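You operate a simulated robot arm through the tools that you are given. There is no shell and no other tool. Be economical: measure what you need, move in short steps, check, and stop when the job is done.

Carry out the task below with a simulated two-armed robot. There is one attempt and no reset: what you move stays moved.

JOB
Hold the bowl, dry it with the tea towel, put it away.
Fine: top dishwasher side drawer, shut again; towel onto the drying rack; leave the pink cloth. Where these are worked on the way, their far stop is far enough and under half their travel is too little: top dishwasher side drawer.
Where things are to end (x, y in the base frame): tea towel within 0.06 m of [0.51, -0.34].
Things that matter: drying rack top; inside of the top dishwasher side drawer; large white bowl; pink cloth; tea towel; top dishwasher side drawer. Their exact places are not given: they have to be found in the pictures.

The check looks at the end state, three seconds after you hand in, the way a careful person would. Anything else that was tipped, shoved, dropped, spilled or broken makes it a failure. Flat cloth is picked up by pressing the open fingertips on it (5 to 10 N) and closing them slowly along it; thin cloth reads only 2 to 8 mm in the jaws.

ROBOT AND FRAMES
Two 7-joint arms with two-finger parallel grippers on one trunk, on a base that drives. Base frame: it is fixed to the floor where the robot stands at the start and does not move with it; the origin is under the middle of the robot, x ahead of it, y to its left, z up; the surface under the hand at the start is at about z = 0.92. Lengths are in m, angles in degrees, forces in N, time in s.
The left shoulder is at the start at [0.07, 0.163, 1.145], the right one opposite. With the tool pointing down near the work surface each hand reaches from about 0.38 to 0.88 m from the robot's upright axis, wherever it stands, measured 20 degrees to its own side. Places, roughly: drying rack top [0.6, -0.3, 0.9]; inside of the top dishwasher side drawer [0.7, 0.7, 0.7]; top dishwasher side drawer [0.6, 0.7, 0.7]. Payload 3.43 kg a hand.
Tool frame (each hand has its own): the origin (TCP) lies between the finger pads and is the grasp point; the fingertips stand 0.034 m ahead of it; z points along the fingers, y is the line along which they close. The gripper opens to 0.128 m. The fingers are 0.024 m wide and 0.012 m thick; the gripper's body (0.048 by 0.13 m) begins 0.096 m behind the TCP.
Orientation is that of the tool frame in the base frame, as [roll, pitch, yaw] about the fixed x, y, z axes, in that order (R = Rz(yaw) Ry(pitch) Rx(roll)). With the fingers straight down and closing along the base's y, the tool's x points along the base's -x, its y along +y and its z along -z.

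CONTROLS
- The arms move only by the tool jog_arm. It takes "left_increments", "right_increments" or both (then of equal length, played together; a hand with none holds still); each is a list that holds one entry, the list of rows, each a list of 7 numbers: the finger opening in m, from 0 to 0.128, then the shift along the tool's x, y, z in m, then the turn, a rotation vector about the tool's x, y, z in degrees. In form: [[[fingers, tx, ty, tz, ax, ay, az], ...]]. A call has 1 to 10 rows; each row shifts and turns the commanded pose from where the row before left it, along the tool's axes as they then stand. Each row takes 0.2 s and may step no farther than 0.05 m and 8.6 degrees from the row before; otherwise, or with a gripper value out of range, the whole call is refused. Where a pose cannot be reached the arm comes as near as it can. A force on the tool above 40 N (or 10 N above the force at the start of the call, whichever is more), or a blocked arm, ends the call early, and 0.2 s more pass. Each finger travels about 0.153 m/s and halts on what it meets, pressing with about 44 N; the grip force reading is that of the motor and also rises with nothing between the fingers. The clock runs only during rows and for 0.2 s after the last one: add rows that do not move to give the fingers time. It gives the time, the measured TCP pose, the force on the tool (base axes), the opening and the grip force at its end, in the units of the frame above (readings bear some noise), with the torque about the TCP (base axes, N m) and any sound that the robot's microphone picked up.
- Cameras (640 x 400 px; columns grow to the right, rows downward): "scene" is now at [0.1346, 0.0206, 1.3703]; the picture's right is [0.26, -0.97, 0.00], its down [-0.58, -0.15, -0.80] and it looks along [0.77, 0.20, -0.60] (base axes); focal length 214 px, centre (320, 200). "left" rides on the left gripper at [0.076, 0.011, -0.16] in its tool frame; the picture's right is [-0.15, 0.99, 0.00], its down [-0.88, -0.13, -0.46] and it looks along [-0.45, -0.07, 0.89] (tool axes); focal length 234 px, centre (320, 200). "right" rides on the right gripper at [0.076, -0.011, -0.16] in its tool frame; the picture's right is [0.15, 0.99, 0.00], its down [-0.88, 0.13, -0.46] and it looks along [-0.45, 0.07, 0.89] (tool axes); focal length 234 px, centre (320, 200).
- capture(camera): a new picture of that camera. The clock stands still meanwhile.
- slide_trunk(by): slides the trunk up (or, below 0, down) by that many m; the arms and the scene camera ride with it, the base frame stays. It gives what a move gives, with no picture.
- drive_base(legs): drives the robot by 1 to 6 legs, each [ahead, left, turn to the left] in m, m and degrees, along the robot's own axes; the way and the turn of a leg run together, so that a leg with both is an arc; at most 1.5 m and 180 degrees a leg. The arms and the cameras ride along, it lands a little off, and it stops where it bumps. It gives what a move gives.
- aim_head(pan, tilt): turns the head with the scene camera to pan (to the left, within 86 degrees either way) and tilt (down, from -29 to 69), counted from straight ahead of the robot. It gives what a move gives.
- pixel_to_xyz(camera, pixels): there is no depth. For up to 12 entries [column, row, z] of the newest picture of that camera ("zoom" is the newest enlarged one), the place [x, y] in the base frame at which the ray of that pixel passes the height z, good to about 0.002 m. The clock stands still meanwhile.
- zoom(camera, box): a new picture of the part [left, top, right, bottom] of that camera's present view, enlarged. The clock stands still meanwhile.
- job_done(): hands the job in; it is judged then, once.

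Work in short steps. Measure before you move; look again where a grasp or a placing could have gone wrong, and mend it. You have 80 turns and 62 pictures in all, those below and enlarged ones among them. Open the grippers and draw the arms clear of the work before you hand the job in, unless the task says otherwise; then end with one line.

The tools are called after ">>>" as a command line: name --argument value ..., lists and objects as JSON in quotes. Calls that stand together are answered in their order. jog_arm: Moves the arms, as the interface text tells. Its arguments: {"type":"object","properties":{"left_increments":{"type":"array","items":{"type":"array","items":{"type":"array","items":{"type":"number"}}}},"right_increments":{"type":"array","items":{"type":"array","items":{"type":"array","items":{"type":"number"}}}}},"required":[]} The other tools are called the same way: slide_trunk (by) slides the trunk up or down; drive_base (legs) drives the base; aim_head (pan, tilt) turns the head that bears the scene camera; capture (camera) takes a picture; pixel_to_xyz (camera, pixels) gives the place at which the rays of pixels pass given heights; zoom (camera, box) takes an enlarged picture of a part of a camera's view; job_done () hands the job in.

At the start:

```text
time: 0.0
left_tool_pos: [0.4, 0.4763, 1.1965]
left_tool_rot: [180.0, 0.0, -179.8]
left_ft_force: [0.5, 0.3, 0.3]
left_moment: [0.01, 0.02, -0.03]
left_opening: 0.1281
left_grip_force: 0.1
right_tool_pos: [0.6824, 0.0476, 1.15]
right_tool_rot: [180.0, 0.0, -179.9]
right_ft_force: [0.3, 0.1, 0.4]
right_moment: [-0.01, 0.01, 0.03]
right_opening: 0.1279
right_grip_force: 0.0
trunk travel left (down, up): [-0.625, 0.315]
robot x, y, heading: [0.0019, 0.0009, -0.2]
head pan, tilt: [14.8, 36.9]
```

scene: 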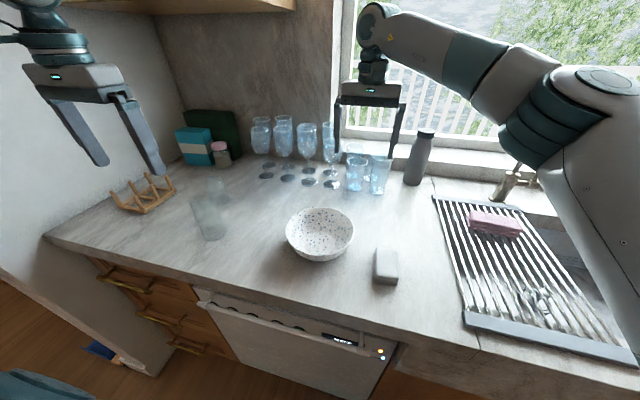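
right: 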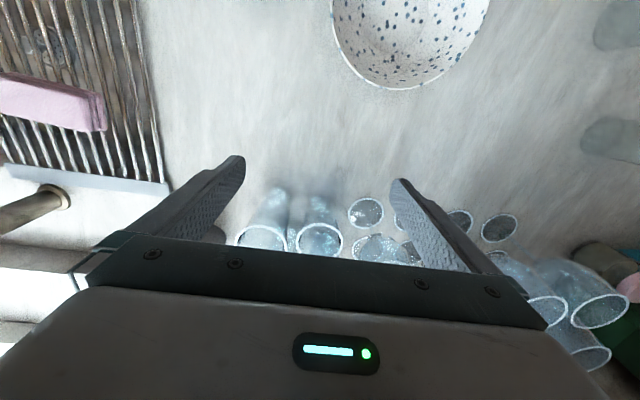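
left: 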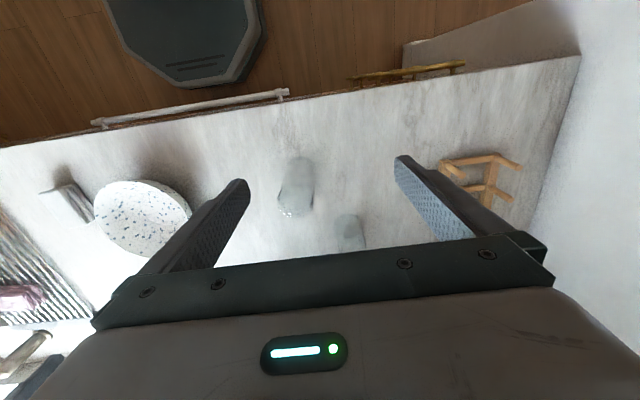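

The bowl is at about (320,233), a light block at (386,266), and the drawers with brass handles at (125,278). The tea towel is not obvious yet, so I zoom in.

>>> zoom --camera "scene" --box '[260, 190, 440, 302]'

>>> zoom --camera "scene" --box '[30, 230, 270, 380]'

>>> zoom --camera "scene" --box '[400, 170, 640, 320]'

>>> pixel_to_xyz --camera "scene" --pixels '[[375, 282, 0.92], [398, 283, 0.92], [376, 250, 0.94], [398, 251, 0.94], [287, 232, 0.99], [353, 232, 0.99], [320, 207, 0.99], [320, 262, 0.92]]'

```text
3.56 times, centred on (350, 246) of scene
```

zoom: 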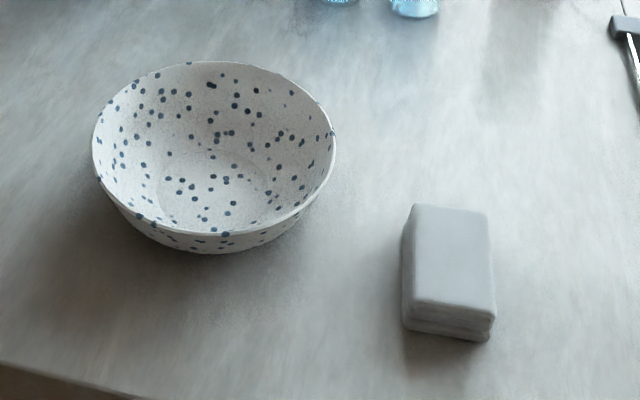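

```text
2.67 times, centred on (150, 305) of scene
```

zoom: 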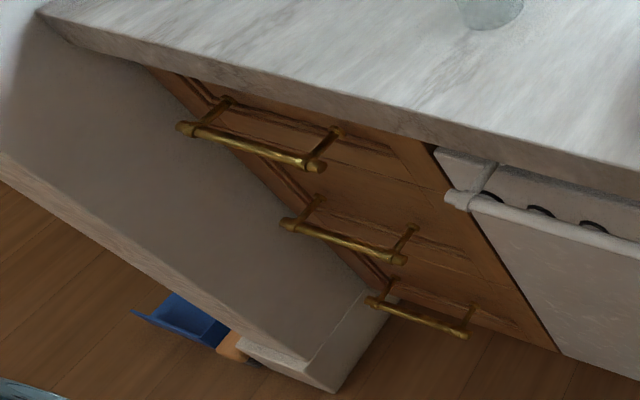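

```text
2.67 times, centred on (520, 245) of scene
```

zoom: 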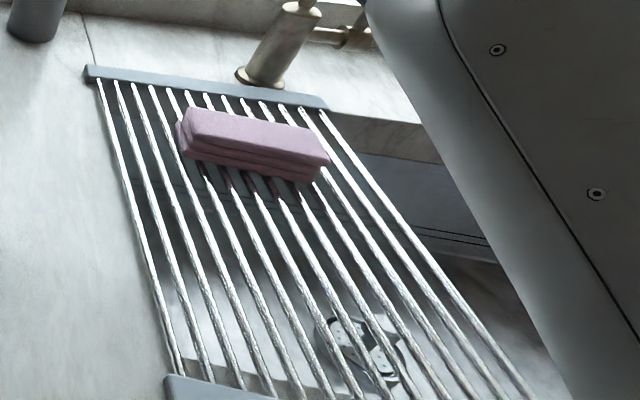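

```text
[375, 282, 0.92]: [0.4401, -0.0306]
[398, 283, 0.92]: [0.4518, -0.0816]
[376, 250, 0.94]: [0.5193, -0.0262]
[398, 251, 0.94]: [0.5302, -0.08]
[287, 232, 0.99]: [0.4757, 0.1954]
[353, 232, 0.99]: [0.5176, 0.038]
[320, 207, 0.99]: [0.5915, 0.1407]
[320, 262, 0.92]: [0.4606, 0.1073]
```

The tea towel is the grey folded block at about (0.485,-0.055), and the bowl is centred near (0.51,0.115). I move the right hand over the towel at a safe height and look.

>>> jog_arm --right_increments '[[[0.128, 0.042, -0.02, 0.0, 0, 0, 0], [0.128, 0.042, -0.02, 0.0, 0, 0, 0], [0.128, 0.042, -0.02, 0.0, 0, 0, 0], [0.128, 0.042, -0.021, 0.0, 0, 0, 0], [0.128, 0.03, -0.021, 0.0, 0, 0, 0], [0.128, 0, 0, 0.03, 0, 0, 0], [0.128, 0, 0, 0, 0, 0, 0]]]'

>>> capture --camera "right"

>>> pixel_to_xyz --camera "scene" --pixels '[[100, 278, 0.8], [149, 293, 0.8], [145, 316, 0.6], [181, 327, 0.6], [45, 235, 0.92], [195, 288, 0.92], [478, 327, 0.92], [436, 198, 0.92]]'

```text
time: 1.6
left_tool_pos: [0.4003, 0.4765, 1.1977]
left_tool_rot: [-180.0, 0.0, -179.9]
left_ft_force: [-0.2, -0.1, -0.5]
left_moment: [-0.01, -0.02, 0.02]
left_opening: 0.1279
left_grip_force: 0.2
right_tool_pos: [0.4823, -0.0562, 1.1224]
right_tool_rot: [180.0, 0.1, 179.9]
right_ft_force: [0.8, -1.4, 0.2]
right_moment: [0.02, 0.02, -0.04]
right_opening: 0.1282
right_grip_force: 0.1
trunk travel left (down, up): [-0.625, 0.315]
robot x, y, heading: [-0.0004, 0.0018, 0.2]
head pan, tilt: [14.8, 36.9]
```

```text
55 pictures are left
```

right: 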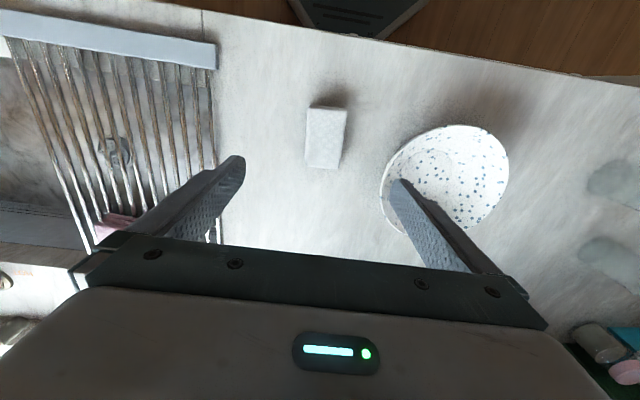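

```text
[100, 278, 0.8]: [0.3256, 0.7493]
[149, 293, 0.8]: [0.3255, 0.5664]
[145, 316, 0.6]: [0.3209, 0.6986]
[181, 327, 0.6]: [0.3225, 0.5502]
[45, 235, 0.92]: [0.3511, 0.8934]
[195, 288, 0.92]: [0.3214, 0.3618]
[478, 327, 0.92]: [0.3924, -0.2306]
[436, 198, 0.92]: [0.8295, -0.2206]
```

Triangulate the towel block and bowl from this right-hand view (towel corners (309,104),(346,108),(341,168),(306,166)).

>>> pixel_to_xyz --camera "right" --pixels '[[311, 106, 0.95], [347, 109, 0.95], [341, 168, 0.95], [306, 165, 0.95], [311, 106, 0.92], [341, 168, 0.92], [381, 195, 0.99], [509, 160, 0.99], [455, 126, 0.99], [420, 150, 0.92], [450, 150, 0.93]]'

>>> zoom --camera "right" --box '[280, 80, 520, 230]'

>>> zoom --camera "scene" --box '[320, 200, 480, 300]'

```text
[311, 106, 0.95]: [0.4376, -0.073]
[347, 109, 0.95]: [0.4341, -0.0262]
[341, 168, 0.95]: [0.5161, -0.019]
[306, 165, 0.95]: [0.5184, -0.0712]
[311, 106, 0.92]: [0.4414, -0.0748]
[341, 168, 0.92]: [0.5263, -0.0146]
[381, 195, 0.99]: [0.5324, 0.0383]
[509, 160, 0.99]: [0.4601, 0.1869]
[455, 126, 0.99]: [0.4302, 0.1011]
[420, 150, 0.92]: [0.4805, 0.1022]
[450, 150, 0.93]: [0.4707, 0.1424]
```

```text
2.67 times, centred on (400, 155) of right
```

zoom: 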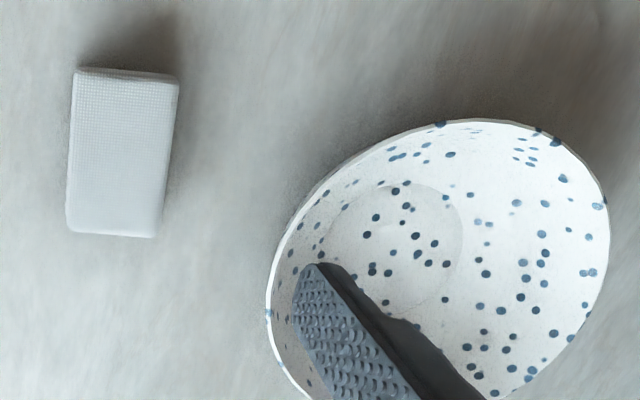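

```text
4.00 times, centred on (400, 250) of scene
```

zoom: 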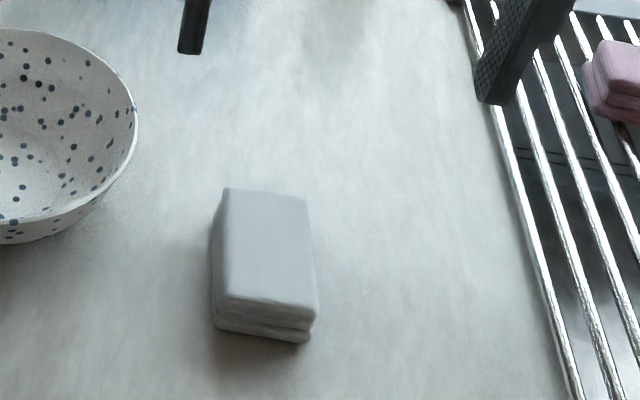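

Towel: centre about (0.478,-0.048), roughly 0.085 x 0.05 x 0.03. I descend with a 0.09 opening so the tips come to about z 0.932, then close.

>>> jog_arm --right_increments '[[[0.09, 0.004, 0.008, 0.03, 0, 0, 0], [0.09, 0, 0, 0.04, 0, 0, 0], [0.09, 0, 0, 0.04, 0, 0, 0], [0.09, 0, 0, 0.025, 0, 0, 0], [0.09, 0, 0, 0.021, 0, 0, 0], [0.09, 0, 0, 0, 0, 0, 0], [0.06, 0, 0, 0, 0, 0, 0], [0.045, 0, 0, 0, 0, 0, 0], [0.035, 0, 0, 0, 0, 0, 0], [0.03, 0, 0, 0, 0, 0, 0]]]'

>>> zoom --camera "scene" --box '[260, 180, 480, 318]'

```text
time: 3.8
left_tool_pos: [0.4008, 0.4754, 1.1964]
left_tool_rot: [-180.0, 0.0, -179.9]
left_ft_force: [0.4, -0.5, -0.5]
left_moment: [-0.01, -0.01, -0.01]
left_opening: 0.128
left_grip_force: 0.0
right_tool_pos: [0.4795, -0.0465, 0.9633]
right_tool_rot: [180.0, 0.1, 180.0]
right_ft_force: [-0.4, -0.5, -0.2]
right_moment: [0.0, -0.02, -0.03]
right_opening: 0.0555
right_grip_force: 43.9
trunk travel left (down, up): [-0.625, 0.315]
robot x, y, heading: [-0.0001, -0.0006, -0.1]
head pan, tilt: [14.8, 36.9]
```

```text
2.90 times, centred on (370, 249) of scene
```

zoom: 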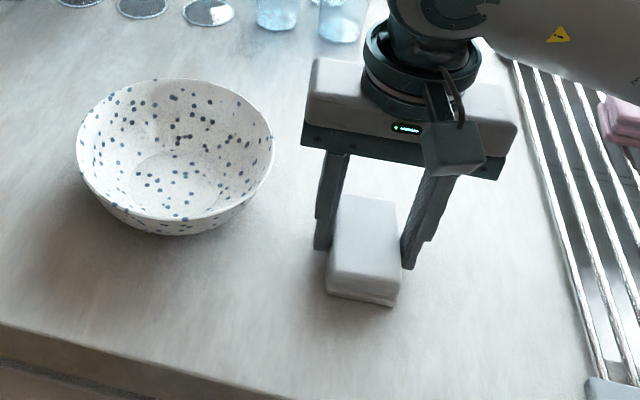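

Opening reads 0.0555 with 44 N, so the towel is gripped. I lift it and begin yawing it, while the left hand comes over the bowl's left rim and tilts 25 degrees.

>>> pixel_to_xyz --camera "scene" --pixels '[[210, 238, 0.92], [204, 195, 1.04], [215, 205, 0.92]]'

>>> jog_arm --left_increments '[[[0.128, -0.0183, -0.04, 0, 0, 0, 0], [0.128, -0.0183, -0.04, 0, 0, 0, 0], [0.1, -0.0183, -0.04, 0, 0, 0, 0], [0.08, -0.0183, -0.04, 0, 0, 0, 0], [0.06, -0.0183, -0.04, 0, 0, 0, 0], [0.06, -0.0183, -0.04, 0, 0, 0, 0], [0.06, 0, 0, 0, 8.33, 0, 0], [0.06, 0, 0, 0, 8.33, 0, 0], [0.06, 0, 0, 0, 8.33, 0, 0], [0.06, 0, 0, 0, 0, 0, 0]]]' --right_increments '[[[0.03, 0, 0, -0.02, 0, 0, 0], [0.03, 0, 0, -0.04, 0, 0, 0], [0.03, 0, 0, -0.04, 0, 0, 0], [0.03, 0, 0, -0.04, 0, 0, 0], [0.03, 0, 0, -0.04, 0, 0, 0], [0.03, 0, 0, 0, 0, 0, -8.5], [0.03, 0, 0, 0, 0, 0, -8.5], [0.03, 0, 0, 0, 0, 0, -8.5], [0.03, 0, 0, 0, 0, 0, -8.5], [0.03, 0, 0, 0, 0, 0, -8.5]]]'

>>> capture --camera "scene"

```text
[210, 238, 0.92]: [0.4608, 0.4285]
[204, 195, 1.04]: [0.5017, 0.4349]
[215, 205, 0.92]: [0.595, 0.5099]
```

```text
time: 6.0
left_tool_pos: [0.511, 0.2359, 1.1969]
left_tool_rot: [-155.0, 0.1, -179.8]
left_ft_force: [0.8, 0.1, 0.3]
left_moment: [0.03, -0.02, 0.04]
left_opening: 0.0601
left_grip_force: 0.1
right_tool_pos: [0.4798, -0.0463, 1.145]
right_tool_rot: [-180.0, 0.2, -137.4]
right_ft_force: [-0.3, -0.1, 0.1]
right_moment: [0.01, -0.03, 0.03]
right_opening: 0.055
right_grip_force: 44.2
trunk travel left (down, up): [-0.625, 0.315]
robot x, y, heading: [0.0024, -0.0025, -0.1]
head pan, tilt: [14.8, 36.9]
```

```text
51 pictures are left
```

scene: 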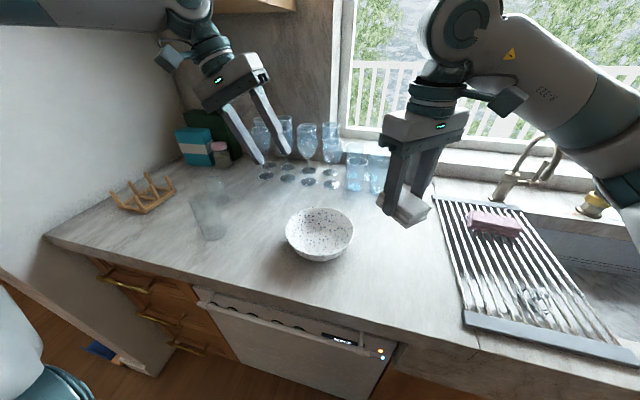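

The towel is held in the right hand and the left is tilted over the rim. I go down with the left to pre-grasp, finish the right yaw, and look.

>>> jog_arm --left_increments '[[[0.06, 0, 0.018, 0.0387, 0, 0, 0], [0.06, 0, 0.018, 0.0387, 0, 0, 0], [0.06, 0, 0.018, 0.0387, 0, 0, 0], [0.06, 0, 0, 0, 0, 0, 0], [0.06, 0, 0, 0, 0, 0, 0], [0.06, 0, 0, 0, 0, 0, 0]]]' --right_increments '[[[0.03, 0, 0, 0, 0, 0, -8.5], [0.03, 0, 0, 0, 0, 0, -8.5], [0.03, 0, 0, 0, 0, 0, -8.5], [0.03, 0, 0, 0, 0, 0, -8.5], [0.03, 0, 0, 0, 0, 0, -8.5], [0.03, 0, 0, 0, 0, 0, -5]]]'

>>> capture --camera "left"

>>> zoom --camera "scene" --box '[220, 150, 420, 275]'

```text
time: 7.4
left_tool_pos: [0.5118, 0.2372, 1.067]
left_tool_rot: [-155.0, 0.0, -179.8]
left_ft_force: [0.6, -0.4, -0.1]
left_moment: [0.02, 0.02, -0.01]
left_opening: 0.06
left_grip_force: 0.1
right_tool_pos: [0.4706, -0.0437, 1.1422]
right_tool_rot: [-180.0, 0.0, -90.2]
right_ft_force: [-0.5, -0.6, -0.1]
right_moment: [-0.02, -0.01, 0.0]
right_opening: 0.0547
right_grip_force: 44.0
right hand out of reach, approached as far as the arm can: row 6
trunk travel left (down, up): [-0.625, 0.315]
robot x, y, heading: [0.0022, -0.0003, -0.1]
head pan, tilt: [14.8, 36.9]
```

```text
50 pictures are left
```

left: 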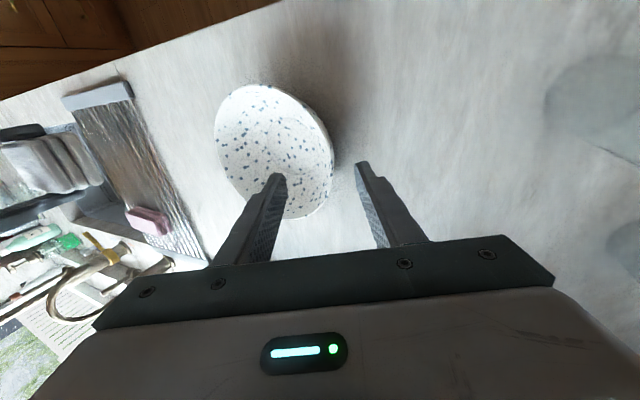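

```text
3.20 times, centred on (320, 212) of scene
```

zoom: 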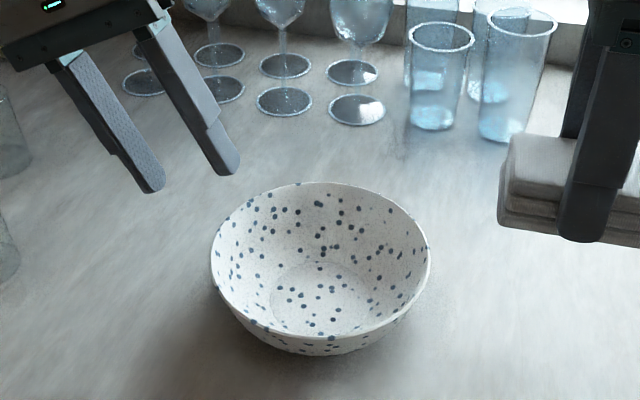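

Check the rim's left extreme from the left camera, e.g. (333,163), at z 0.99 and 0.98.

>>> pixel_to_xyz --camera "left" --pixels '[[333, 163, 0.99], [333, 163, 0.98], [216, 133, 0.99], [300, 217, 0.99], [255, 84, 0.99]]'

>>> pixel_to_xyz --camera "zoom" --pixels '[[212, 255, 0.99], [430, 265, 0.99], [320, 182, 0.99], [320, 345, 0.99], [215, 230, 0.99]]'

```text
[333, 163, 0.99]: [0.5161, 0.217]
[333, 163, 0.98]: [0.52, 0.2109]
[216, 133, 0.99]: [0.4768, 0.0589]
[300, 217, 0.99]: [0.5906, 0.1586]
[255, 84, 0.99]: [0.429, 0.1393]
```

```text
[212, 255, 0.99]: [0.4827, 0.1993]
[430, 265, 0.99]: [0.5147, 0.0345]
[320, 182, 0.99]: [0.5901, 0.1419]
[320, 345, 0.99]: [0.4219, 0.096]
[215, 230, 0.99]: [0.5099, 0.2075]
```

Both views agree on rim z≈0.98, centre ≈(0.516,0.123), R≈0.087. I bring the left hand to TCP (0.513,0.213,0.985) and close gently on the wall.

>>> jog_arm --left_increments '[[[0.06, 0, 0.013, 0.0, 0, 0, 0], [0.06, 0, 0, 0.03, 0, 0, 0], [0.06, 0, 0, 0.03, 0, 0, 0], [0.06, 0, 0, 0.024, 0, 0, 0], [0.06, 0, 0, 0, 0, 0, 0], [0.05, 0, 0, 0, 0, 0, 0], [0.04, 0, 0, 0, 0, 0, 0], [0.03, 0, 0, 0, 0, 0, 0], [0.02, 0, 0, 0, 0, 0, 0]]]'

>>> capture --camera "scene"

```text
time: 9.4
left_tool_pos: [0.5129, 0.212, 0.9872]
left_tool_rot: [-155.0, 0.0, -179.9]
left_ft_force: [0.7, -0.9, -1.2]
left_moment: [0.0, 0.02, 0.0]
left_opening: 0.0199
left_grip_force: 0.0
right_tool_pos: [0.4711, -0.0437, 1.1433]
right_tool_rot: [-179.8, 0.1, -90.3]
right_ft_force: [0.5, 0.1, -0.7]
right_moment: [-0.01, 0.05, 0.01]
right_opening: 0.0548
right_grip_force: 44.2
trunk travel left (down, up): [-0.625, 0.315]
robot x, y, heading: [0.0004, 0.0015, -0.1]
head pan, tilt: [14.8, 36.9]
```

```text
48 pictures are left
```

scene: 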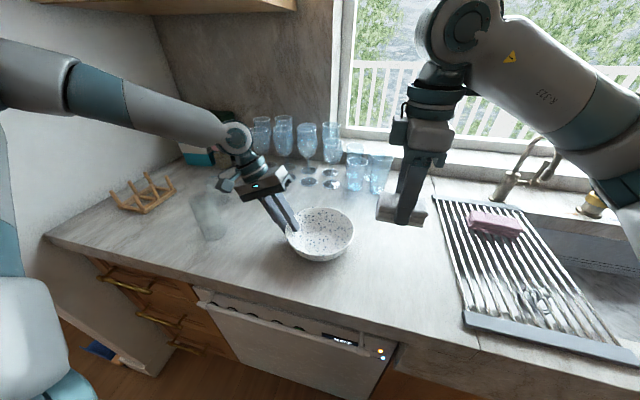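

The fingers straddle the rim at (293,228). I close fully.

>>> jog_arm --left_increments '[[[0.015, 0, 0, 0.0, 0, 0, 0], [0.01, 0, 0, 0, 0, 0, 0], [0.005, 0, 0, 0, 0, 0, 0], [0.0, 0, 0, 0, 0, 0, 0], [0.0, 0, 0, 0, 0, 0, 0]]]'

>>> zoom --camera "scene" --box '[220, 150, 420, 275]'

```text
time: 10.6
left_tool_pos: [0.5118, 0.2119, 0.9871]
left_tool_rot: [-155.1, 0.0, -179.9]
left_ft_force: [0.2, -0.2, -0.6]
left_moment: [0.11, 0.0, -0.01]
left_opening: 0.0029
left_grip_force: 37.1
right_tool_pos: [0.4722, -0.0435, 1.1411]
right_tool_rot: [-179.9, 0.0, -90.3]
right_ft_force: [0.3, -0.1, -0.9]
right_moment: [0.0, 0.01, 0.04]
right_opening: 0.0548
right_grip_force: 43.9
trunk travel left (down, up): [-0.625, 0.315]
robot x, y, heading: [-0.0006, 0.0011, 0.2]
head pan, tilt: [14.8, 36.9]
```

```text
3.20 times, centred on (320, 212) of scene
```

zoom: 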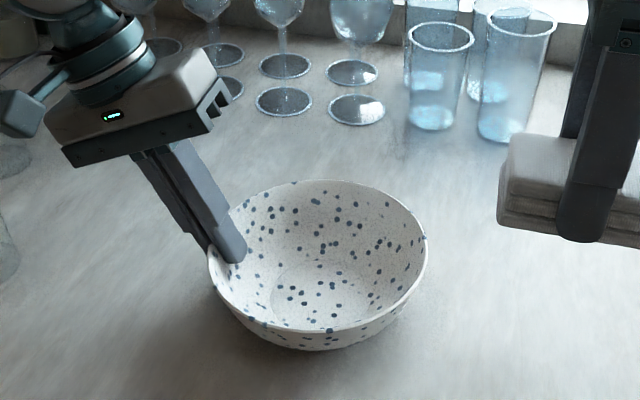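

The left grip holds the bowl wall (2.9 mm). I bring the towel over the bowl centre at height.

>>> jog_arm --right_increments '[[[0.03, -0.032, -0.009, 0, 0, 0, 0], [0.03, -0.032, -0.009, 0, 0, 0, 0], [0.03, -0.032, -0.009, 0, 0, 0, 0], [0.03, -0.031, -0.009, 0, 0, 0, 0], [0.03, -0.031, -0.004, 0, 0, 0, 0], [0.03, 0, 0, 0.03, 0, 0, 0], [0.03, 0, 0, 0.03, 0, 0, 0], [0.03, 0, 0, 0, 0, 0, 0]]]'

>>> capture --camera "scene"

>>> capture --camera "right"

```text
time: 12.4
left_tool_pos: [0.5115, 0.2127, 0.9881]
left_tool_rot: [-155.0, 0.0, -179.9]
left_ft_force: [0.5, -0.5, 0.5]
left_moment: [0.1, 0.0, 0.01]
left_opening: 0.0026
left_grip_force: 37.5
right_tool_pos: [0.4832, 0.1153, 1.077]
right_tool_rot: [180.0, 0.0, -90.0]
right_ft_force: [0.6, -0.1, -0.5]
right_moment: [0.01, 0.0, 0.01]
right_opening: 0.0548
right_grip_force: 44.5
right hand out of reach, approached as far as the arm can: row 1, 2, 3, 4, 5
trunk travel left (down, up): [-0.625, 0.315]
robot x, y, heading: [0.0021, 0.0039, -0.0]
head pan, tilt: [14.8, 36.9]
```

```text
46 pictures are left
```

scene: 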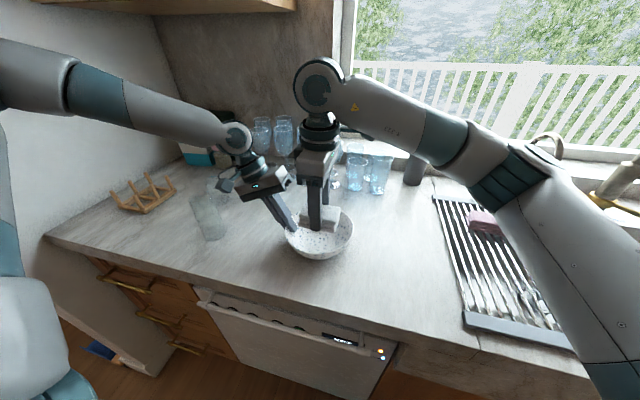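

```text
45 pictures are left
```

right: 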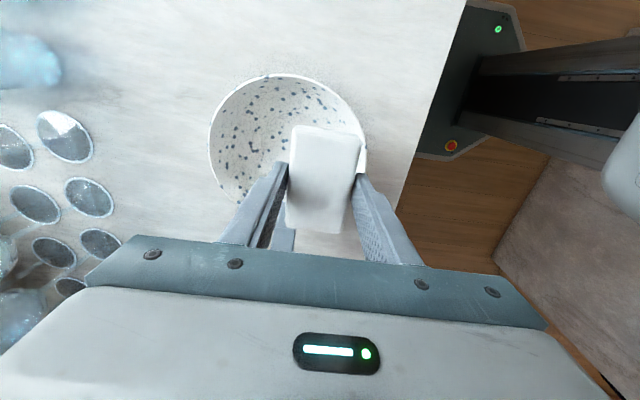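

The hand is at x 0.483; the bowl centre is at 0.516. I shift +0.033 in base x and check.

>>> jog_arm --right_increments '[[[0.03, 0.001, -0.017, 0, 0, 0, 0], [0.03, 0.001, -0.017, 0, 0, 0, 0], [0.03, 0, 0, 0, 0, 0, 0]]]'

>>> capture --camera "right"

```text
time: 13.2
left_tool_pos: [0.5123, 0.2121, 0.9882]
left_tool_rot: [-155.0, 0.0, -180.0]
left_ft_force: [0.5, 0.5, 0.3]
left_moment: [0.12, 0.02, 0.02]
left_opening: 0.003
left_grip_force: 37.6
right_tool_pos: [0.4913, 0.1129, 1.0768]
right_tool_rot: [179.8, 0.1, -90.6]
right_ft_force: [0.7, 0.1, -0.3]
right_moment: [-0.02, 0.01, -0.02]
right_opening: 0.0545
right_grip_force: 44.5
right hand out of reach, approached as far as the arm can: row 1, 2
trunk travel left (down, up): [-0.625, 0.315]
robot x, y, heading: [-0.0014, 0.002, 0.2]
head pan, tilt: [14.8, 36.9]
```

```text
44 pictures are left
```

right: 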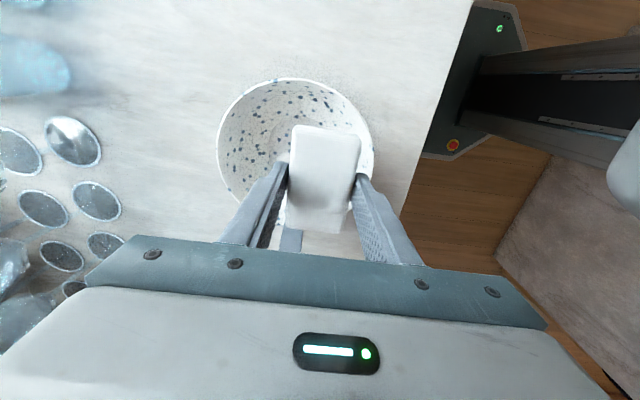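

Wrist yaw is the limit; I back off the yaw by 20 degrees and then shift to x 0.516.

>>> jog_arm --right_increments '[[[0.03, 0, 0, 0, 0, 0, 7], [0.03, 0, 0, 0, 0, 0, 7], [0.03, 0, 0, 0, 0, 0, 6], [0.03, 0, 0, 0, 0, 0, 0]]]'

```text
time: 14.2
left_tool_pos: [0.5117, 0.2114, 0.9873]
left_tool_rot: [-155.0, 0.0, -179.9]
left_ft_force: [-0.8, 0.3, 0.4]
left_moment: [0.07, 0.04, -0.02]
left_opening: 0.0029
left_grip_force: 37.7
right_tool_pos: [0.4909, 0.114, 1.0785]
right_tool_rot: [-180.0, -0.1, -110.1]
right_ft_force: [0.9, -0.5, -1.1]
right_moment: [-0.01, -0.01, -0.01]
right_opening: 0.0551
right_grip_force: 43.8
trunk travel left (down, up): [-0.625, 0.315]
robot x, y, heading: [0.0034, -0.0008, -0.1]
head pan, tilt: [14.8, 36.9]
```

Now shift to the bowl centre and descend to TCP 0.99.

>>> jog_arm --right_increments '[[[0.03, -0.0067, -0.0242, 0, 0, 0, 0], [0.03, 0, 0, 0.03, 0, 0, 0], [0.03, 0, 0, 0.03, 0, 0, 0], [0.03, 0, 0, 0.014, 0, 0, 0], [0.03, 0, 0, 0.007, 0, 0, 0], [0.03, 0, 0, 0.0, 0, 0, 0]]]'

>>> capture --camera "right"

>>> zoom --camera "scene" --box '[220, 150, 420, 275]'

```text
time: 15.6
left_tool_pos: [0.512, 0.2127, 0.9876]
left_tool_rot: [-155.0, 0.0, -179.9]
left_ft_force: [0.4, 0.0, -0.3]
left_moment: [0.14, 0.0, -0.01]
left_opening: 0.0027
left_grip_force: 37.7
right_tool_pos: [0.5158, 0.1088, 0.9969]
right_tool_rot: [180.0, -0.1, -110.1]
right_ft_force: [-0.3, -0.5, -1.1]
right_moment: [-0.03, -0.03, -0.04]
right_opening: 0.0547
right_grip_force: 44.1
trunk travel left (down, up): [-0.625, 0.315]
robot x, y, heading: [0.0007, -0.0005, 0.2]
head pan, tilt: [14.8, 36.9]
```

```text
43 pictures are left
```

right: 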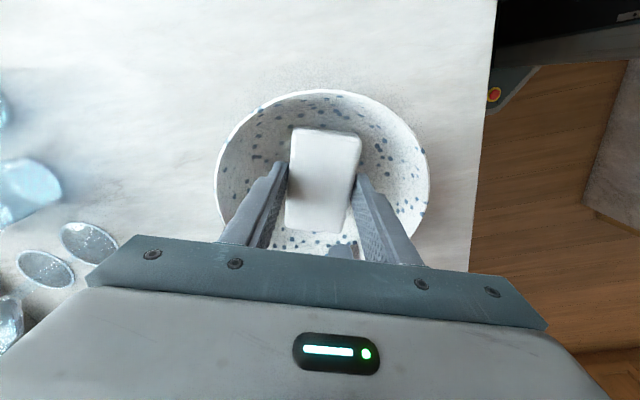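

```text
3.20 times, centred on (320, 212) of scene
```

zoom: 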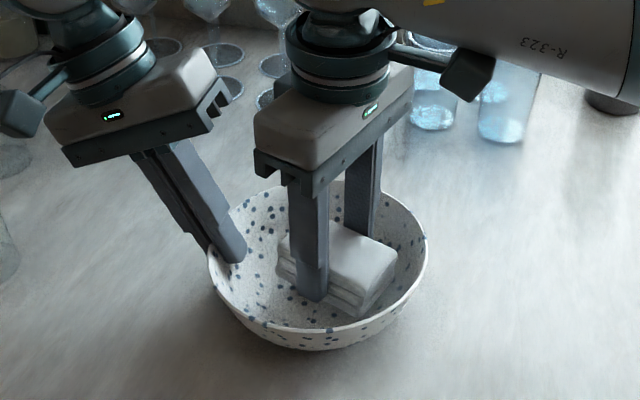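

The towel sits inside the bowl, clear of both hands. I lower slowly in small steps watching the force.

>>> jog_arm --right_increments '[[[0.03, 0, 0, 0.006, 0, 0, 0], [0.03, 0, 0, 0.005, 0, 0, 0], [0.03, 0, 0, 0.004, 0, 0, 0], [0.03, 0, 0, 0.0, 0, 0, 0]]]'

```text
time: 16.7
left_tool_pos: [0.5104, 0.2104, 0.9883]
left_tool_rot: [-154.9, 0.2, -180.0]
left_ft_force: [-1.0, -3.9, 0.4]
left_moment: [0.88, 0.02, -0.01]
left_opening: 0.0038
left_grip_force: 38.5
right_tool_pos: [0.5157, 0.1124, 0.9861]
right_tool_rot: [-179.8, 0.4, -109.9]
right_ft_force: [0.2, 4.9, 10.5]
right_moment: [-0.32, -0.14, 0.0]
right_opening: 0.0545
right_grip_force: 43.9
trunk travel left (down, up): [-0.625, 0.315]
robot x, y, heading: [0.001, -0.0031, -0.1]
head pan, tilt: [14.8, 36.9]
stopped in row 4 (right hand): the force on the tool passed its limit at 41 N (the readings are from after the stop); the commanded pose is now the measured one
```

Contact: 10.5 N down and 4.9 N from the -y wall, with a short spike. I ease up, shift +y a little, and then press lightly.

>>> jog_arm --right_increments '[[[0.03, 0, 0, -0.003, 0, 0, 0], [0.03, -0.0094, 0.0034, 0, 0, 0, 0], [0.03, 0, 0, 0.002, 0, 0, 0], [0.03, 0, 0, 0, 0, 0, 0]]]'

```text
time: 17.7
left_tool_pos: [0.513, 0.2109, 0.9883]
left_tool_rot: [-154.8, 0.1, -179.8]
left_ft_force: [0.2, -0.4, 0.3]
left_moment: [0.12, -0.02, -0.01]
left_opening: 0.0027
left_grip_force: 37.5
right_tool_pos: [0.518, 0.122, 0.9847]
right_tool_rot: [-179.9, 0.2, -110.0]
right_ft_force: [0.0, 0.3, -0.5]
right_moment: [-0.04, 0.01, -0.04]
right_opening: 0.0545
right_grip_force: 44.2
trunk travel left (down, up): [-0.625, 0.315]
robot x, y, heading: [-0.0004, 0.002, 0.1]
head pan, tilt: [14.8, 36.9]
```

No contact now; keep lowering in 2 mm steps.

>>> jog_arm --right_increments '[[[0.03, 0, 0, 0.002, 0, 0, 0], [0.03, 0, 0, 0.002, 0, 0, 0], [0.03, 0, 0, 0, 0, 0, 0]]]'

```text
time: 18.5
left_tool_pos: [0.5124, 0.2111, 0.9876]
left_tool_rot: [-154.9, 0.1, 180.0]
left_ft_force: [-1.7, -2.1, -2.9]
left_moment: [0.39, -0.04, -0.04]
left_opening: 0.0028
left_grip_force: 37.8
right_tool_pos: [0.5163, 0.122, 0.9825]
right_tool_rot: [-179.8, 0.3, -110.0]
right_ft_force: [0.9, 2.1, 2.5]
right_moment: [-0.01, 0.07, -0.09]
right_opening: 0.0546
right_grip_force: 44.2
trunk travel left (down, up): [-0.625, 0.315]
robot x, y, heading: [-0.0009, -0.0003, 0.2]
head pan, tilt: [14.8, 36.9]
```

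Light contact (about 3 N). I rub: twist strokes plus small back-and-forth strokes.

>>> jog_arm --right_increments '[[[0.03, 0, 0, 0, 0, 0, 7], [0.03, 0, 0, 0, 0, 0, 7], [0.03, 0, 0, 0, 0, 0, -7], [0.03, 0, 0, 0, 0, 0, -7], [0.03, 0.005, 0, 0, 0, 0, 0], [0.03, -0.01, 0, 0, 0, 0, 0], [0.03, 0.005, 0.005, 0, 0, 0, 0], [0.03, 0, -0.01, 0, 0, 0, 0], [0.03, 0, 0.005, 0, 0, 0, 0], [0.03, 0, 0, 0, 0, 0, 0]]]'

```text
time: 20.7
left_tool_pos: [0.5112, 0.2112, 0.9882]
left_tool_rot: [-154.9, 0.0, -180.0]
left_ft_force: [-2.1, -7.4, -5.1]
left_moment: [0.4, 0.15, -0.33]
left_opening: 0.0027
left_grip_force: 37.2
right_tool_pos: [0.5172, 0.1212, 0.9816]
right_tool_rot: [-179.9, 0.5, -110.0]
right_ft_force: [3.0, 7.0, 4.4]
right_moment: [0.1, -0.09, 0.02]
right_opening: 0.0548
right_grip_force: 43.9
trunk travel left (down, up): [-0.625, 0.315]
robot x, y, heading: [-0.0008, 0.0022, -0.0]
head pan, tilt: [14.8, 36.9]
```

Steady light rubbing works. Now a circular stroke a little higher up the wall.

>>> jog_arm --right_increments '[[[0.03, 0.012, 0, -0.007, 0, 0, 0], [0.03, -0.0035, 0.0085, 0, 0, 0, 0], [0.03, -0.0085, 0.0035, 0, 0, 0, 0], [0.03, -0.008, -0.004, 0, 0, 0, 0], [0.03, -0.002, -0.008, 0, 0, 0, 0], [0.03, 0.002, -0.008, 0, 0, 0, 0], [0.03, 0.008, -0.004, 0, 0, 0, 0], [0.03, 0.0085, 0.0035, 0, 0, 0, 0], [0.03, 0.0035, 0.0085, 0, 0, 0, 0], [0.03, 0, 0, 0, 0, 0, 0]]]'

```text
time: 22.9
left_tool_pos: [0.5128, 0.2103, 0.9877]
left_tool_rot: [-154.8, 0.0, -180.0]
left_ft_force: [-5.2, -8.5, -6.7]
left_moment: [0.8, 0.25, -0.75]
left_opening: 0.0032
left_grip_force: 37.5
right_tool_pos: [0.5131, 0.1117, 0.989]
right_tool_rot: [-179.9, 0.5, -110.1]
right_ft_force: [5.6, 8.4, 5.7]
right_moment: [0.03, -0.22, 0.24]
right_opening: 0.0549
right_grip_force: 44.2
trunk travel left (down, up): [-0.625, 0.315]
robot x, y, heading: [0.0012, 0.0002, 0.0]
head pan, tilt: [14.8, 36.9]
```

One more circle higher on the wall, staying away from the left finger on the +y side.

>>> jog_arm --right_increments '[[[0.03, 0.01, 0, -0.011, 0, 0, 0], [0.03, -0.006, 0.016, 0, 0, 0, 0], [0.03, -0.016, 0.006, 0, 0, 0, 0], [0.03, -0.01, -0.008, 0, 0, 0, 0], [0.03, 0, -0.014, 0, 0, 0, 0], [0.03, 0, -0.014, 0, 0, 0, 0], [0.03, 0.01, -0.008, 0, 0, 0, 0], [0.03, 0.016, 0.006, 0, 0, 0, 0], [0.03, 0.006, 0.016, 0, 0, 0, 0], [0.03, 0, 0, 0, 0, 0, 0]]]'

>>> capture --camera "scene"

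```text
time: 25.1
left_tool_pos: [0.5116, 0.2101, 0.9887]
left_tool_rot: [-154.9, -0.1, -179.9]
left_ft_force: [-4.4, -17.2, -4.3]
left_moment: [0.29, 0.18, -0.93]
left_opening: 0.0027
left_grip_force: 37.8
right_tool_pos: [0.5098, 0.1022, 0.9985]
right_tool_rot: [-179.9, 0.6, -109.9]
right_ft_force: [5.4, 18.1, 3.5]
right_moment: [0.5, -0.25, 0.42]
right_opening: 0.0548
right_grip_force: 43.9
trunk travel left (down, up): [-0.625, 0.315]
robot x, y, heading: [0.0022, 0.0015, 0.3]
head pan, tilt: [14.8, 36.9]
```

```text
41 pictures are left
```

scene: 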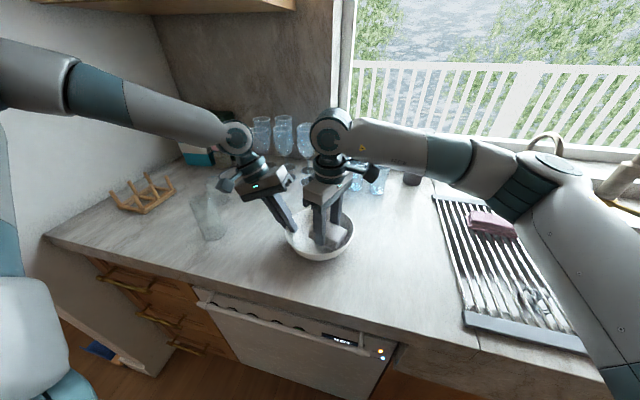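

The bowl stays put. I withdraw the towel upwards and carry it to the right at height.

>>> jog_arm --right_increments '[[[0.03, -0.008, 0.0, -0.008, 0, 0, 0], [0.03, 0, 0, -0.04, 0, 0, 0], [0.03, 0, 0, -0.04, 0, 0, 0], [0.03, 0, 0, -0.04, 0, 0, 0], [0.03, 0.0423, -0.0154, 0, 0, 0, 0], [0.03, 0.0423, -0.0154, 0, 0, 0, 0], [0.03, 0.0423, -0.0154, 0, 0, 0, 0], [0.03, 0.0423, -0.0154, 0, 0, 0, 0], [0.03, 0.0423, -0.0154, 0, 0, 0, 0], [0.03, 0, 0, 0, 0, 0, 0]]]'

>>> capture --camera "scene"

>>> zoom --camera "scene" --box '[220, 150, 420, 275]'

```text
time: 27.3
left_tool_pos: [0.5133, 0.212, 0.9885]
left_tool_rot: [-154.7, 0.1, -179.9]
left_ft_force: [0.4, -0.2, 0.5]
left_moment: [0.1, 0.01, 0.0]
left_opening: 0.0027
left_grip_force: 37.5
right_tool_pos: [0.5116, -0.1178, 1.1267]
right_tool_rot: [-179.7, 0.3, -109.8]
right_ft_force: [-0.5, -0.1, -0.3]
right_moment: [-0.04, 0.03, 0.01]
right_opening: 0.055
right_grip_force: 43.9
trunk travel left (down, up): [-0.625, 0.315]
robot x, y, heading: [0.0014, 0.0004, 0.1]
head pan, tilt: [14.8, 36.9]
```

```text
40 pictures are left
```

scene: 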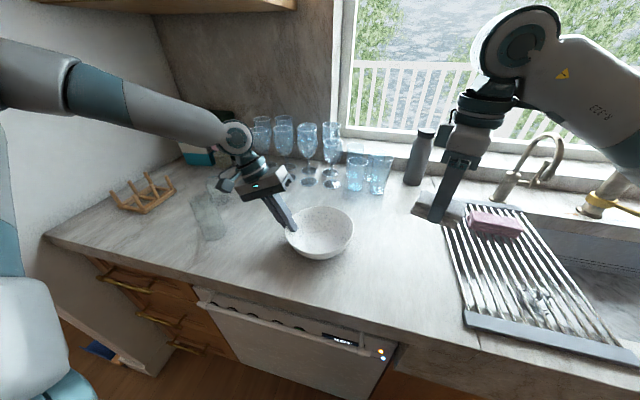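

```text
3.20 times, centred on (320, 212) of scene
```

zoom: 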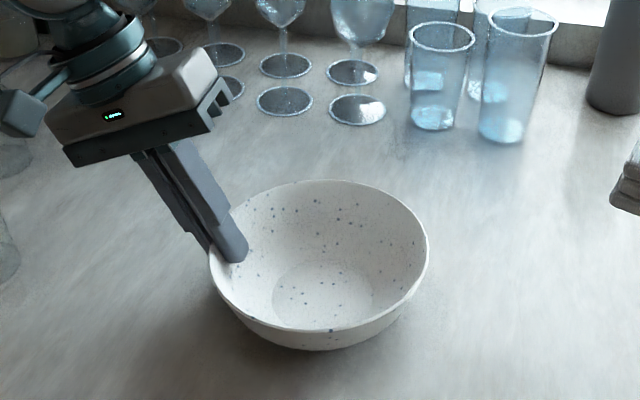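

The blue spots are water drops: they have shrunk, but not gone. I return the towel for more rubbing.

>>> jog_arm --right_increments '[[[0.03, -0.0423, 0.0154, 0, 0, 0, 0], [0.03, -0.0423, 0.0154, 0, 0, 0, 0], [0.03, -0.0423, 0.0154, 0, 0, 0, 0], [0.03, -0.0423, 0.0154, 0, 0, 0, 0], [0.03, -0.0482, 0.0125, 0, 0, 0, 0], [0.03, 0, 0, 0.04, 0, 0, 0], [0.03, 0, 0, 0.04, 0, 0, 0], [0.03, 0, 0, 0.04, 0, 0, 0], [0.03, 0, 0, 0.018, 0, 0, 0], [0.03, 0, 0, 0, 0, 0, 0]]]'

```text
time: 29.5
left_tool_pos: [0.5125, 0.2112, 0.9878]
left_tool_rot: [-155.0, 0.0, -179.9]
left_ft_force: [-0.5, -1.1, -1.4]
left_moment: [0.27, 0.0, -0.02]
left_opening: 0.0028
left_grip_force: 37.5
right_tool_pos: [0.5156, 0.1128, 0.9904]
right_tool_rot: [-179.9, 0.4, -110.0]
right_ft_force: [-1.0, 1.7, 1.0]
right_moment: [-0.04, -0.01, 0.01]
right_opening: 0.0547
right_grip_force: 44.6
trunk travel left (down, up): [-0.625, 0.315]
robot x, y, heading: [-0.0026, -0.0002, -0.1]
head pan, tilt: [14.8, 36.9]
```

Re-centre, press to z≈0.982, and rub with longer strokes.

>>> jog_arm --right_increments '[[[0.03, -0.0085, 0.003, 0.003, 0, 0, 0], [0.03, 0, 0, 0.0055, 0, 0, 0], [0.03, 0.007, 0, 0, 0, 0, 0], [0.03, -0.014, 0, 0, 0, 0, 0], [0.03, 0.014, 0, 0, 0, 0, 0], [0.03, -0.014, 0, 0, 0, 0, 0], [0.03, 0.007, 0.007, 0, 0, 0, 0], [0.03, 0, -0.014, 0, 0, 0, 0], [0.03, 0, 0.014, 0, 0, 0, 0], [0.03, 0, -0.007, 0, 0, 0, 0]]]'

>>> jog_arm --right_increments '[[[0.03, 0.012, 0, -0.006, 0, 0, 0], [0.03, -0.0035, 0.0085, 0, 0, 0, 0], [0.03, -0.0085, 0.0035, 0, 0, 0, 0], [0.03, -0.008, -0.004, 0, 0, 0, 0], [0.03, -0.002, -0.008, 0, 0, 0, 0], [0.03, 0.002, -0.008, 0, 0, 0, 0], [0.03, 0.008, -0.004, 0, 0, 0, 0], [0.03, 0.0085, 0.0035, 0, 0, 0, 0], [0.03, 0.0035, 0.0085, 0, 0, 0, 0], [0.03, 0, 0, 0, 0, 0, 0]]]'

>>> jog_arm --right_increments '[[[0.03, 0.01, 0, -0.011, 0, 0, 0], [0.03, -0.006, 0.016, 0, 0, 0, 0], [0.03, -0.016, 0.006, 0, 0, 0, 0], [0.03, -0.01, -0.008, 0, 0, 0, 0], [0.03, 0, -0.014, 0, 0, 0, 0], [0.03, 0, -0.014, 0, 0, 0, 0], [0.03, 0.01, -0.008, 0, 0, 0, 0], [0.03, 0.016, 0.006, 0, 0, 0, 0], [0.03, 0.006, 0.016, 0, 0, 0, 0], [0.03, 0, 0, 0, 0, 0, 0]]]'

>>> zoom --camera "scene" --box '[220, 150, 420, 275]'

```text
time: 31.7
left_tool_pos: [0.5131, 0.2096, 0.988]
left_tool_rot: [-154.9, 0.1, -179.9]
left_ft_force: [-0.9, -8.9, -9.1]
left_moment: [0.71, -0.26, 0.19]
left_opening: 0.003
left_grip_force: 37.5
right_tool_pos: [0.5158, 0.1222, 0.9809]
right_tool_rot: [-180.0, 0.5, -109.9]
right_ft_force: [0.5, 8.7, 8.3]
right_moment: [0.17, 0.3, -0.32]
right_opening: 0.0552
right_grip_force: 44.0
trunk travel left (down, up): [-0.625, 0.315]
robot x, y, heading: [-0.0013, -0.0011, 0.2]
head pan, tilt: [14.8, 36.9]
```

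```text
time: 33.9
left_tool_pos: [0.5122, 0.2086, 0.9873]
left_tool_rot: [-154.9, -0.1, 179.9]
left_ft_force: [-6.0, -13.6, -7.9]
left_moment: [0.77, 0.36, -1.02]
left_opening: 0.0033
left_grip_force: 37.7
right_tool_pos: [0.5114, 0.1114, 0.9885]
right_tool_rot: [-179.9, 0.5, -110.0]
right_ft_force: [6.6, 14.1, 8.8]
right_moment: [0.16, -0.36, 0.44]
right_opening: 0.0548
right_grip_force: 44.5
trunk travel left (down, up): [-0.625, 0.315]
robot x, y, heading: [0.0012, -0.0015, 0.2]
head pan, tilt: [14.8, 36.9]
```

```text
time: 36.1
left_tool_pos: [0.5126, 0.2105, 0.9871]
left_tool_rot: [-154.9, 0.0, -179.9]
left_ft_force: [-4.5, -7.9, -1.9]
left_moment: [0.18, 0.14, -0.55]
left_opening: 0.0027
left_grip_force: 37.2
right_tool_pos: [0.5082, 0.1032, 0.9975]
right_tool_rot: [-179.9, 0.5, -110.0]
right_ft_force: [5.0, 8.4, 2.2]
right_moment: [0.29, -0.2, 0.08]
right_opening: 0.0547
right_grip_force: 44.3
trunk travel left (down, up): [-0.625, 0.315]
robot x, y, heading: [0.0026, -0.0002, 0.1]
head pan, tilt: [14.8, 36.9]
```

```text
3.20 times, centred on (320, 212) of scene
```

zoom: 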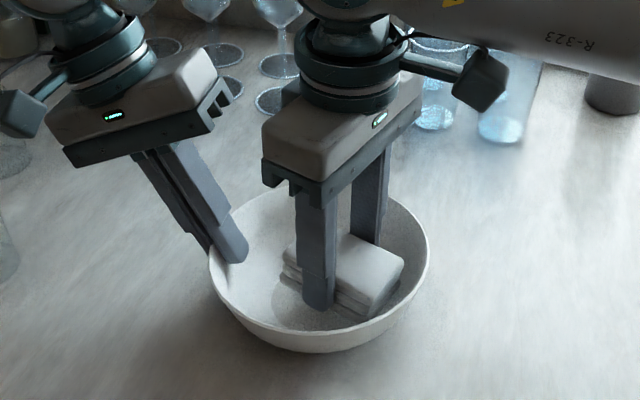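

The spots are gone: the bowl is dry. I withdraw and carry the towel toward the rack.

>>> jog_arm --right_increments '[[[0.03, -0.008, 0.0, -0.008, 0, 0, 0], [0.03, 0, 0, -0.04, 0, 0, 0], [0.03, 0, 0, -0.04, 0, 0, 0], [0.03, 0, 0, -0.04, 0, 0, 0], [0.03, 0.0423, -0.0154, 0, 0, 0, 0], [0.03, 0.0423, -0.0154, 0, 0, 0, 0], [0.03, 0.0423, -0.0154, 0, 0, 0, 0], [0.03, 0.0423, -0.0154, 0, 0, 0, 0], [0.03, 0.0423, -0.0154, 0, 0, 0, 0], [0.03, 0.0423, -0.0154, 0, 0, 0, 0]]]'

>>> jog_arm --right_increments '[[[0.03, 0.0423, -0.0154, 0, 0, 0, 0], [0.03, 0.0423, -0.0154, 0, 0, 0, 0], [0.03, 0.0423, -0.0154, 0, 0, 0, 0], [0.03, 0.0423, -0.0154, 0, 0, 0, 0], [0.03, 0, 0, 0, 0, 0, 0]]]'

>>> capture --camera "scene"

>>> capture --camera "right"

```text
time: 38.3
left_tool_pos: [0.5113, 0.209, 0.9886]
left_tool_rot: [-155.0, 0.1, -179.9]
left_ft_force: [-0.4, 0.0, -0.3]
left_moment: [0.15, 0.0, -0.02]
left_opening: 0.0028
left_grip_force: 37.9
right_tool_pos: [0.5121, -0.1638, 1.122]
right_tool_rot: [180.0, 0.5, -109.9]
right_ft_force: [-1.0, -0.7, -0.8]
right_moment: [0.03, 0.0, 0.03]
right_opening: 0.0545
right_grip_force: 44.0
trunk travel left (down, up): [-0.625, 0.315]
robot x, y, heading: [-0.0024, 0.0011, 0.1]
head pan, tilt: [14.8, 36.9]
```

```text
time: 39.5
left_tool_pos: [0.5138, 0.2106, 0.9873]
left_tool_rot: [-155.0, 0.0, -179.9]
left_ft_force: [-1.1, 0.3, -0.2]
left_moment: [0.12, 0.0, 0.0]
left_opening: 0.003
left_grip_force: 37.2
right_tool_pos: [0.4462, -0.2736, 1.1116]
right_tool_rot: [-180.0, 0.2, -110.1]
right_ft_force: [0.3, 0.1, 0.0]
right_moment: [0.0, 0.03, 0.04]
right_opening: 0.0549
right_grip_force: 44.3
right hand out of reach, approached as far as the arm can: row 2, 3, 4
trunk travel left (down, up): [-0.625, 0.315]
robot x, y, heading: [-0.0014, -0.0004, 0.1]
head pan, tilt: [14.8, 36.9]
```

```text
37 pictures are left
```

scene: 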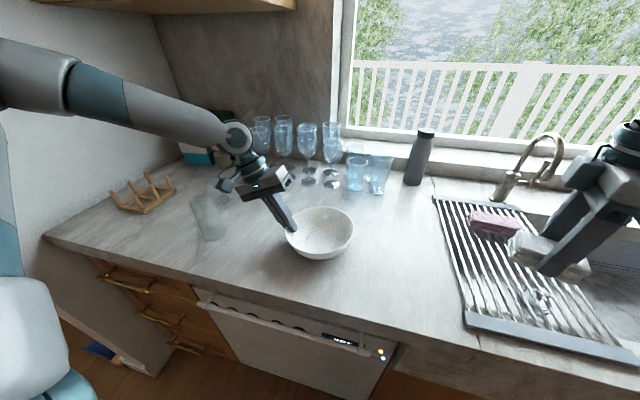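

```text
36 pictures are left
```

right: 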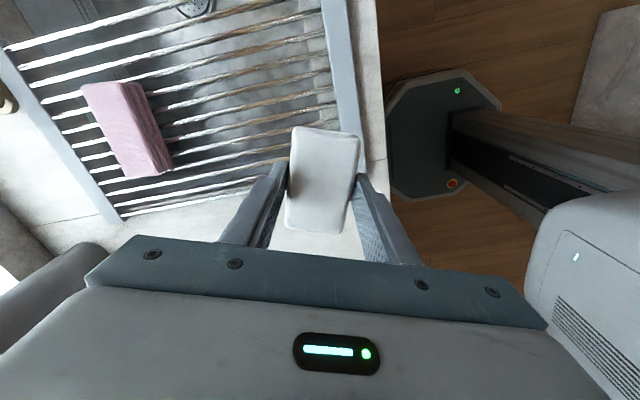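

The bowl is clean. The right wrist yaw limits reach here, so I rotate it back about 69 degrees.

>>> jog_arm --right_increments '[[[0.03, 0, 0, 0, 0, 0, 8.5], [0.03, 0, 0, 0, 0, 0, 8.5], [0.03, 0, 0, 0, 0, 0, 8.5], [0.03, 0, 0, 0, 0, 0, 8.5], [0.03, 0, 0, 0, 0, 0, 8.5], [0.03, 0, 0, 0, 0, 0, 8.5], [0.03, 0, 0, 0, 0, 0, 8.5], [0.03, 0, 0, 0, 0, 0, 8.5], [0.03, 0, 0, 0, 0, 0, 0]]]'

>>> pixel_to_xyz --camera "scene" --pixels '[[436, 198, 0.93], [520, 208, 0.93], [466, 318, 0.93], [640, 360, 0.93], [470, 215, 0.96], [520, 235, 0.94], [535, 300, 0.93]]'

```text
time: 41.5
left_tool_pos: [0.5125, 0.2115, 0.9882]
left_tool_rot: [-154.9, 0.2, -179.9]
left_ft_force: [-0.6, -0.5, 0.4]
left_moment: [0.08, 0.02, 0.04]
left_opening: 0.0028
left_grip_force: 37.7
right_tool_pos: [0.4452, -0.2735, 1.1107]
right_tool_rot: [179.7, 0.2, -178.1]
right_ft_force: [-0.1, 0.3, 0.2]
right_moment: [-0.03, -0.04, -0.04]
right_opening: 0.0546
right_grip_force: 43.8
trunk travel left (down, up): [-0.625, 0.315]
robot x, y, heading: [-0.0013, 0.0021, -0.1]
head pan, tilt: [14.8, 36.9]
```

```text
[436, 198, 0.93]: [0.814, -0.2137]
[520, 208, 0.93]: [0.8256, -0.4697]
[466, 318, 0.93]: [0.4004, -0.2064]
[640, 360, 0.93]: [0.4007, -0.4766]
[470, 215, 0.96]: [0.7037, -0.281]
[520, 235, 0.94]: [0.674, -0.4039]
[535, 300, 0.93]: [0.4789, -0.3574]
```

Move to (0.51,-0.34), lower to z 0.99, and look.

>>> jog_arm --right_increments '[[[0.03, -0.033, -0.033, 0, 0, 0, 0], [0.03, -0.033, -0.033, 0, 0, 0, 0], [0.03, 0, 0, 0.03, 0, 0, 0], [0.03, 0, 0, 0.04, 0, 0, 0], [0.03, 0, 0, 0.04, 0, 0, 0], [0.03, 0, 0, 0.008, 0, 0, 0], [0.03, 0, 0, 0, 0, 0, 0]]]'

>>> capture --camera "scene"

```text
time: 43.1
left_tool_pos: [0.5128, 0.21, 0.987]
left_tool_rot: [-154.9, 0.2, -179.9]
left_ft_force: [-0.3, -0.3, -0.5]
left_moment: [0.1, -0.03, -0.03]
left_opening: 0.0028
left_grip_force: 37.5
right_tool_pos: [0.5149, -0.3376, 0.9947]
right_tool_rot: [179.7, 0.2, -178.1]
right_ft_force: [-0.1, 0.9, -0.5]
right_moment: [0.01, 0.01, -0.04]
right_opening: 0.0549
right_grip_force: 43.7
trunk travel left (down, up): [-0.625, 0.315]
robot x, y, heading: [-0.0018, 0.002, 0.2]
head pan, tilt: [14.8, 36.9]
```

```text
35 pictures are left
```

scene: 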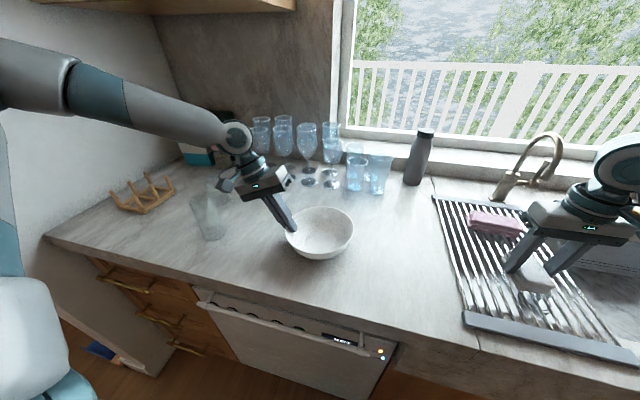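

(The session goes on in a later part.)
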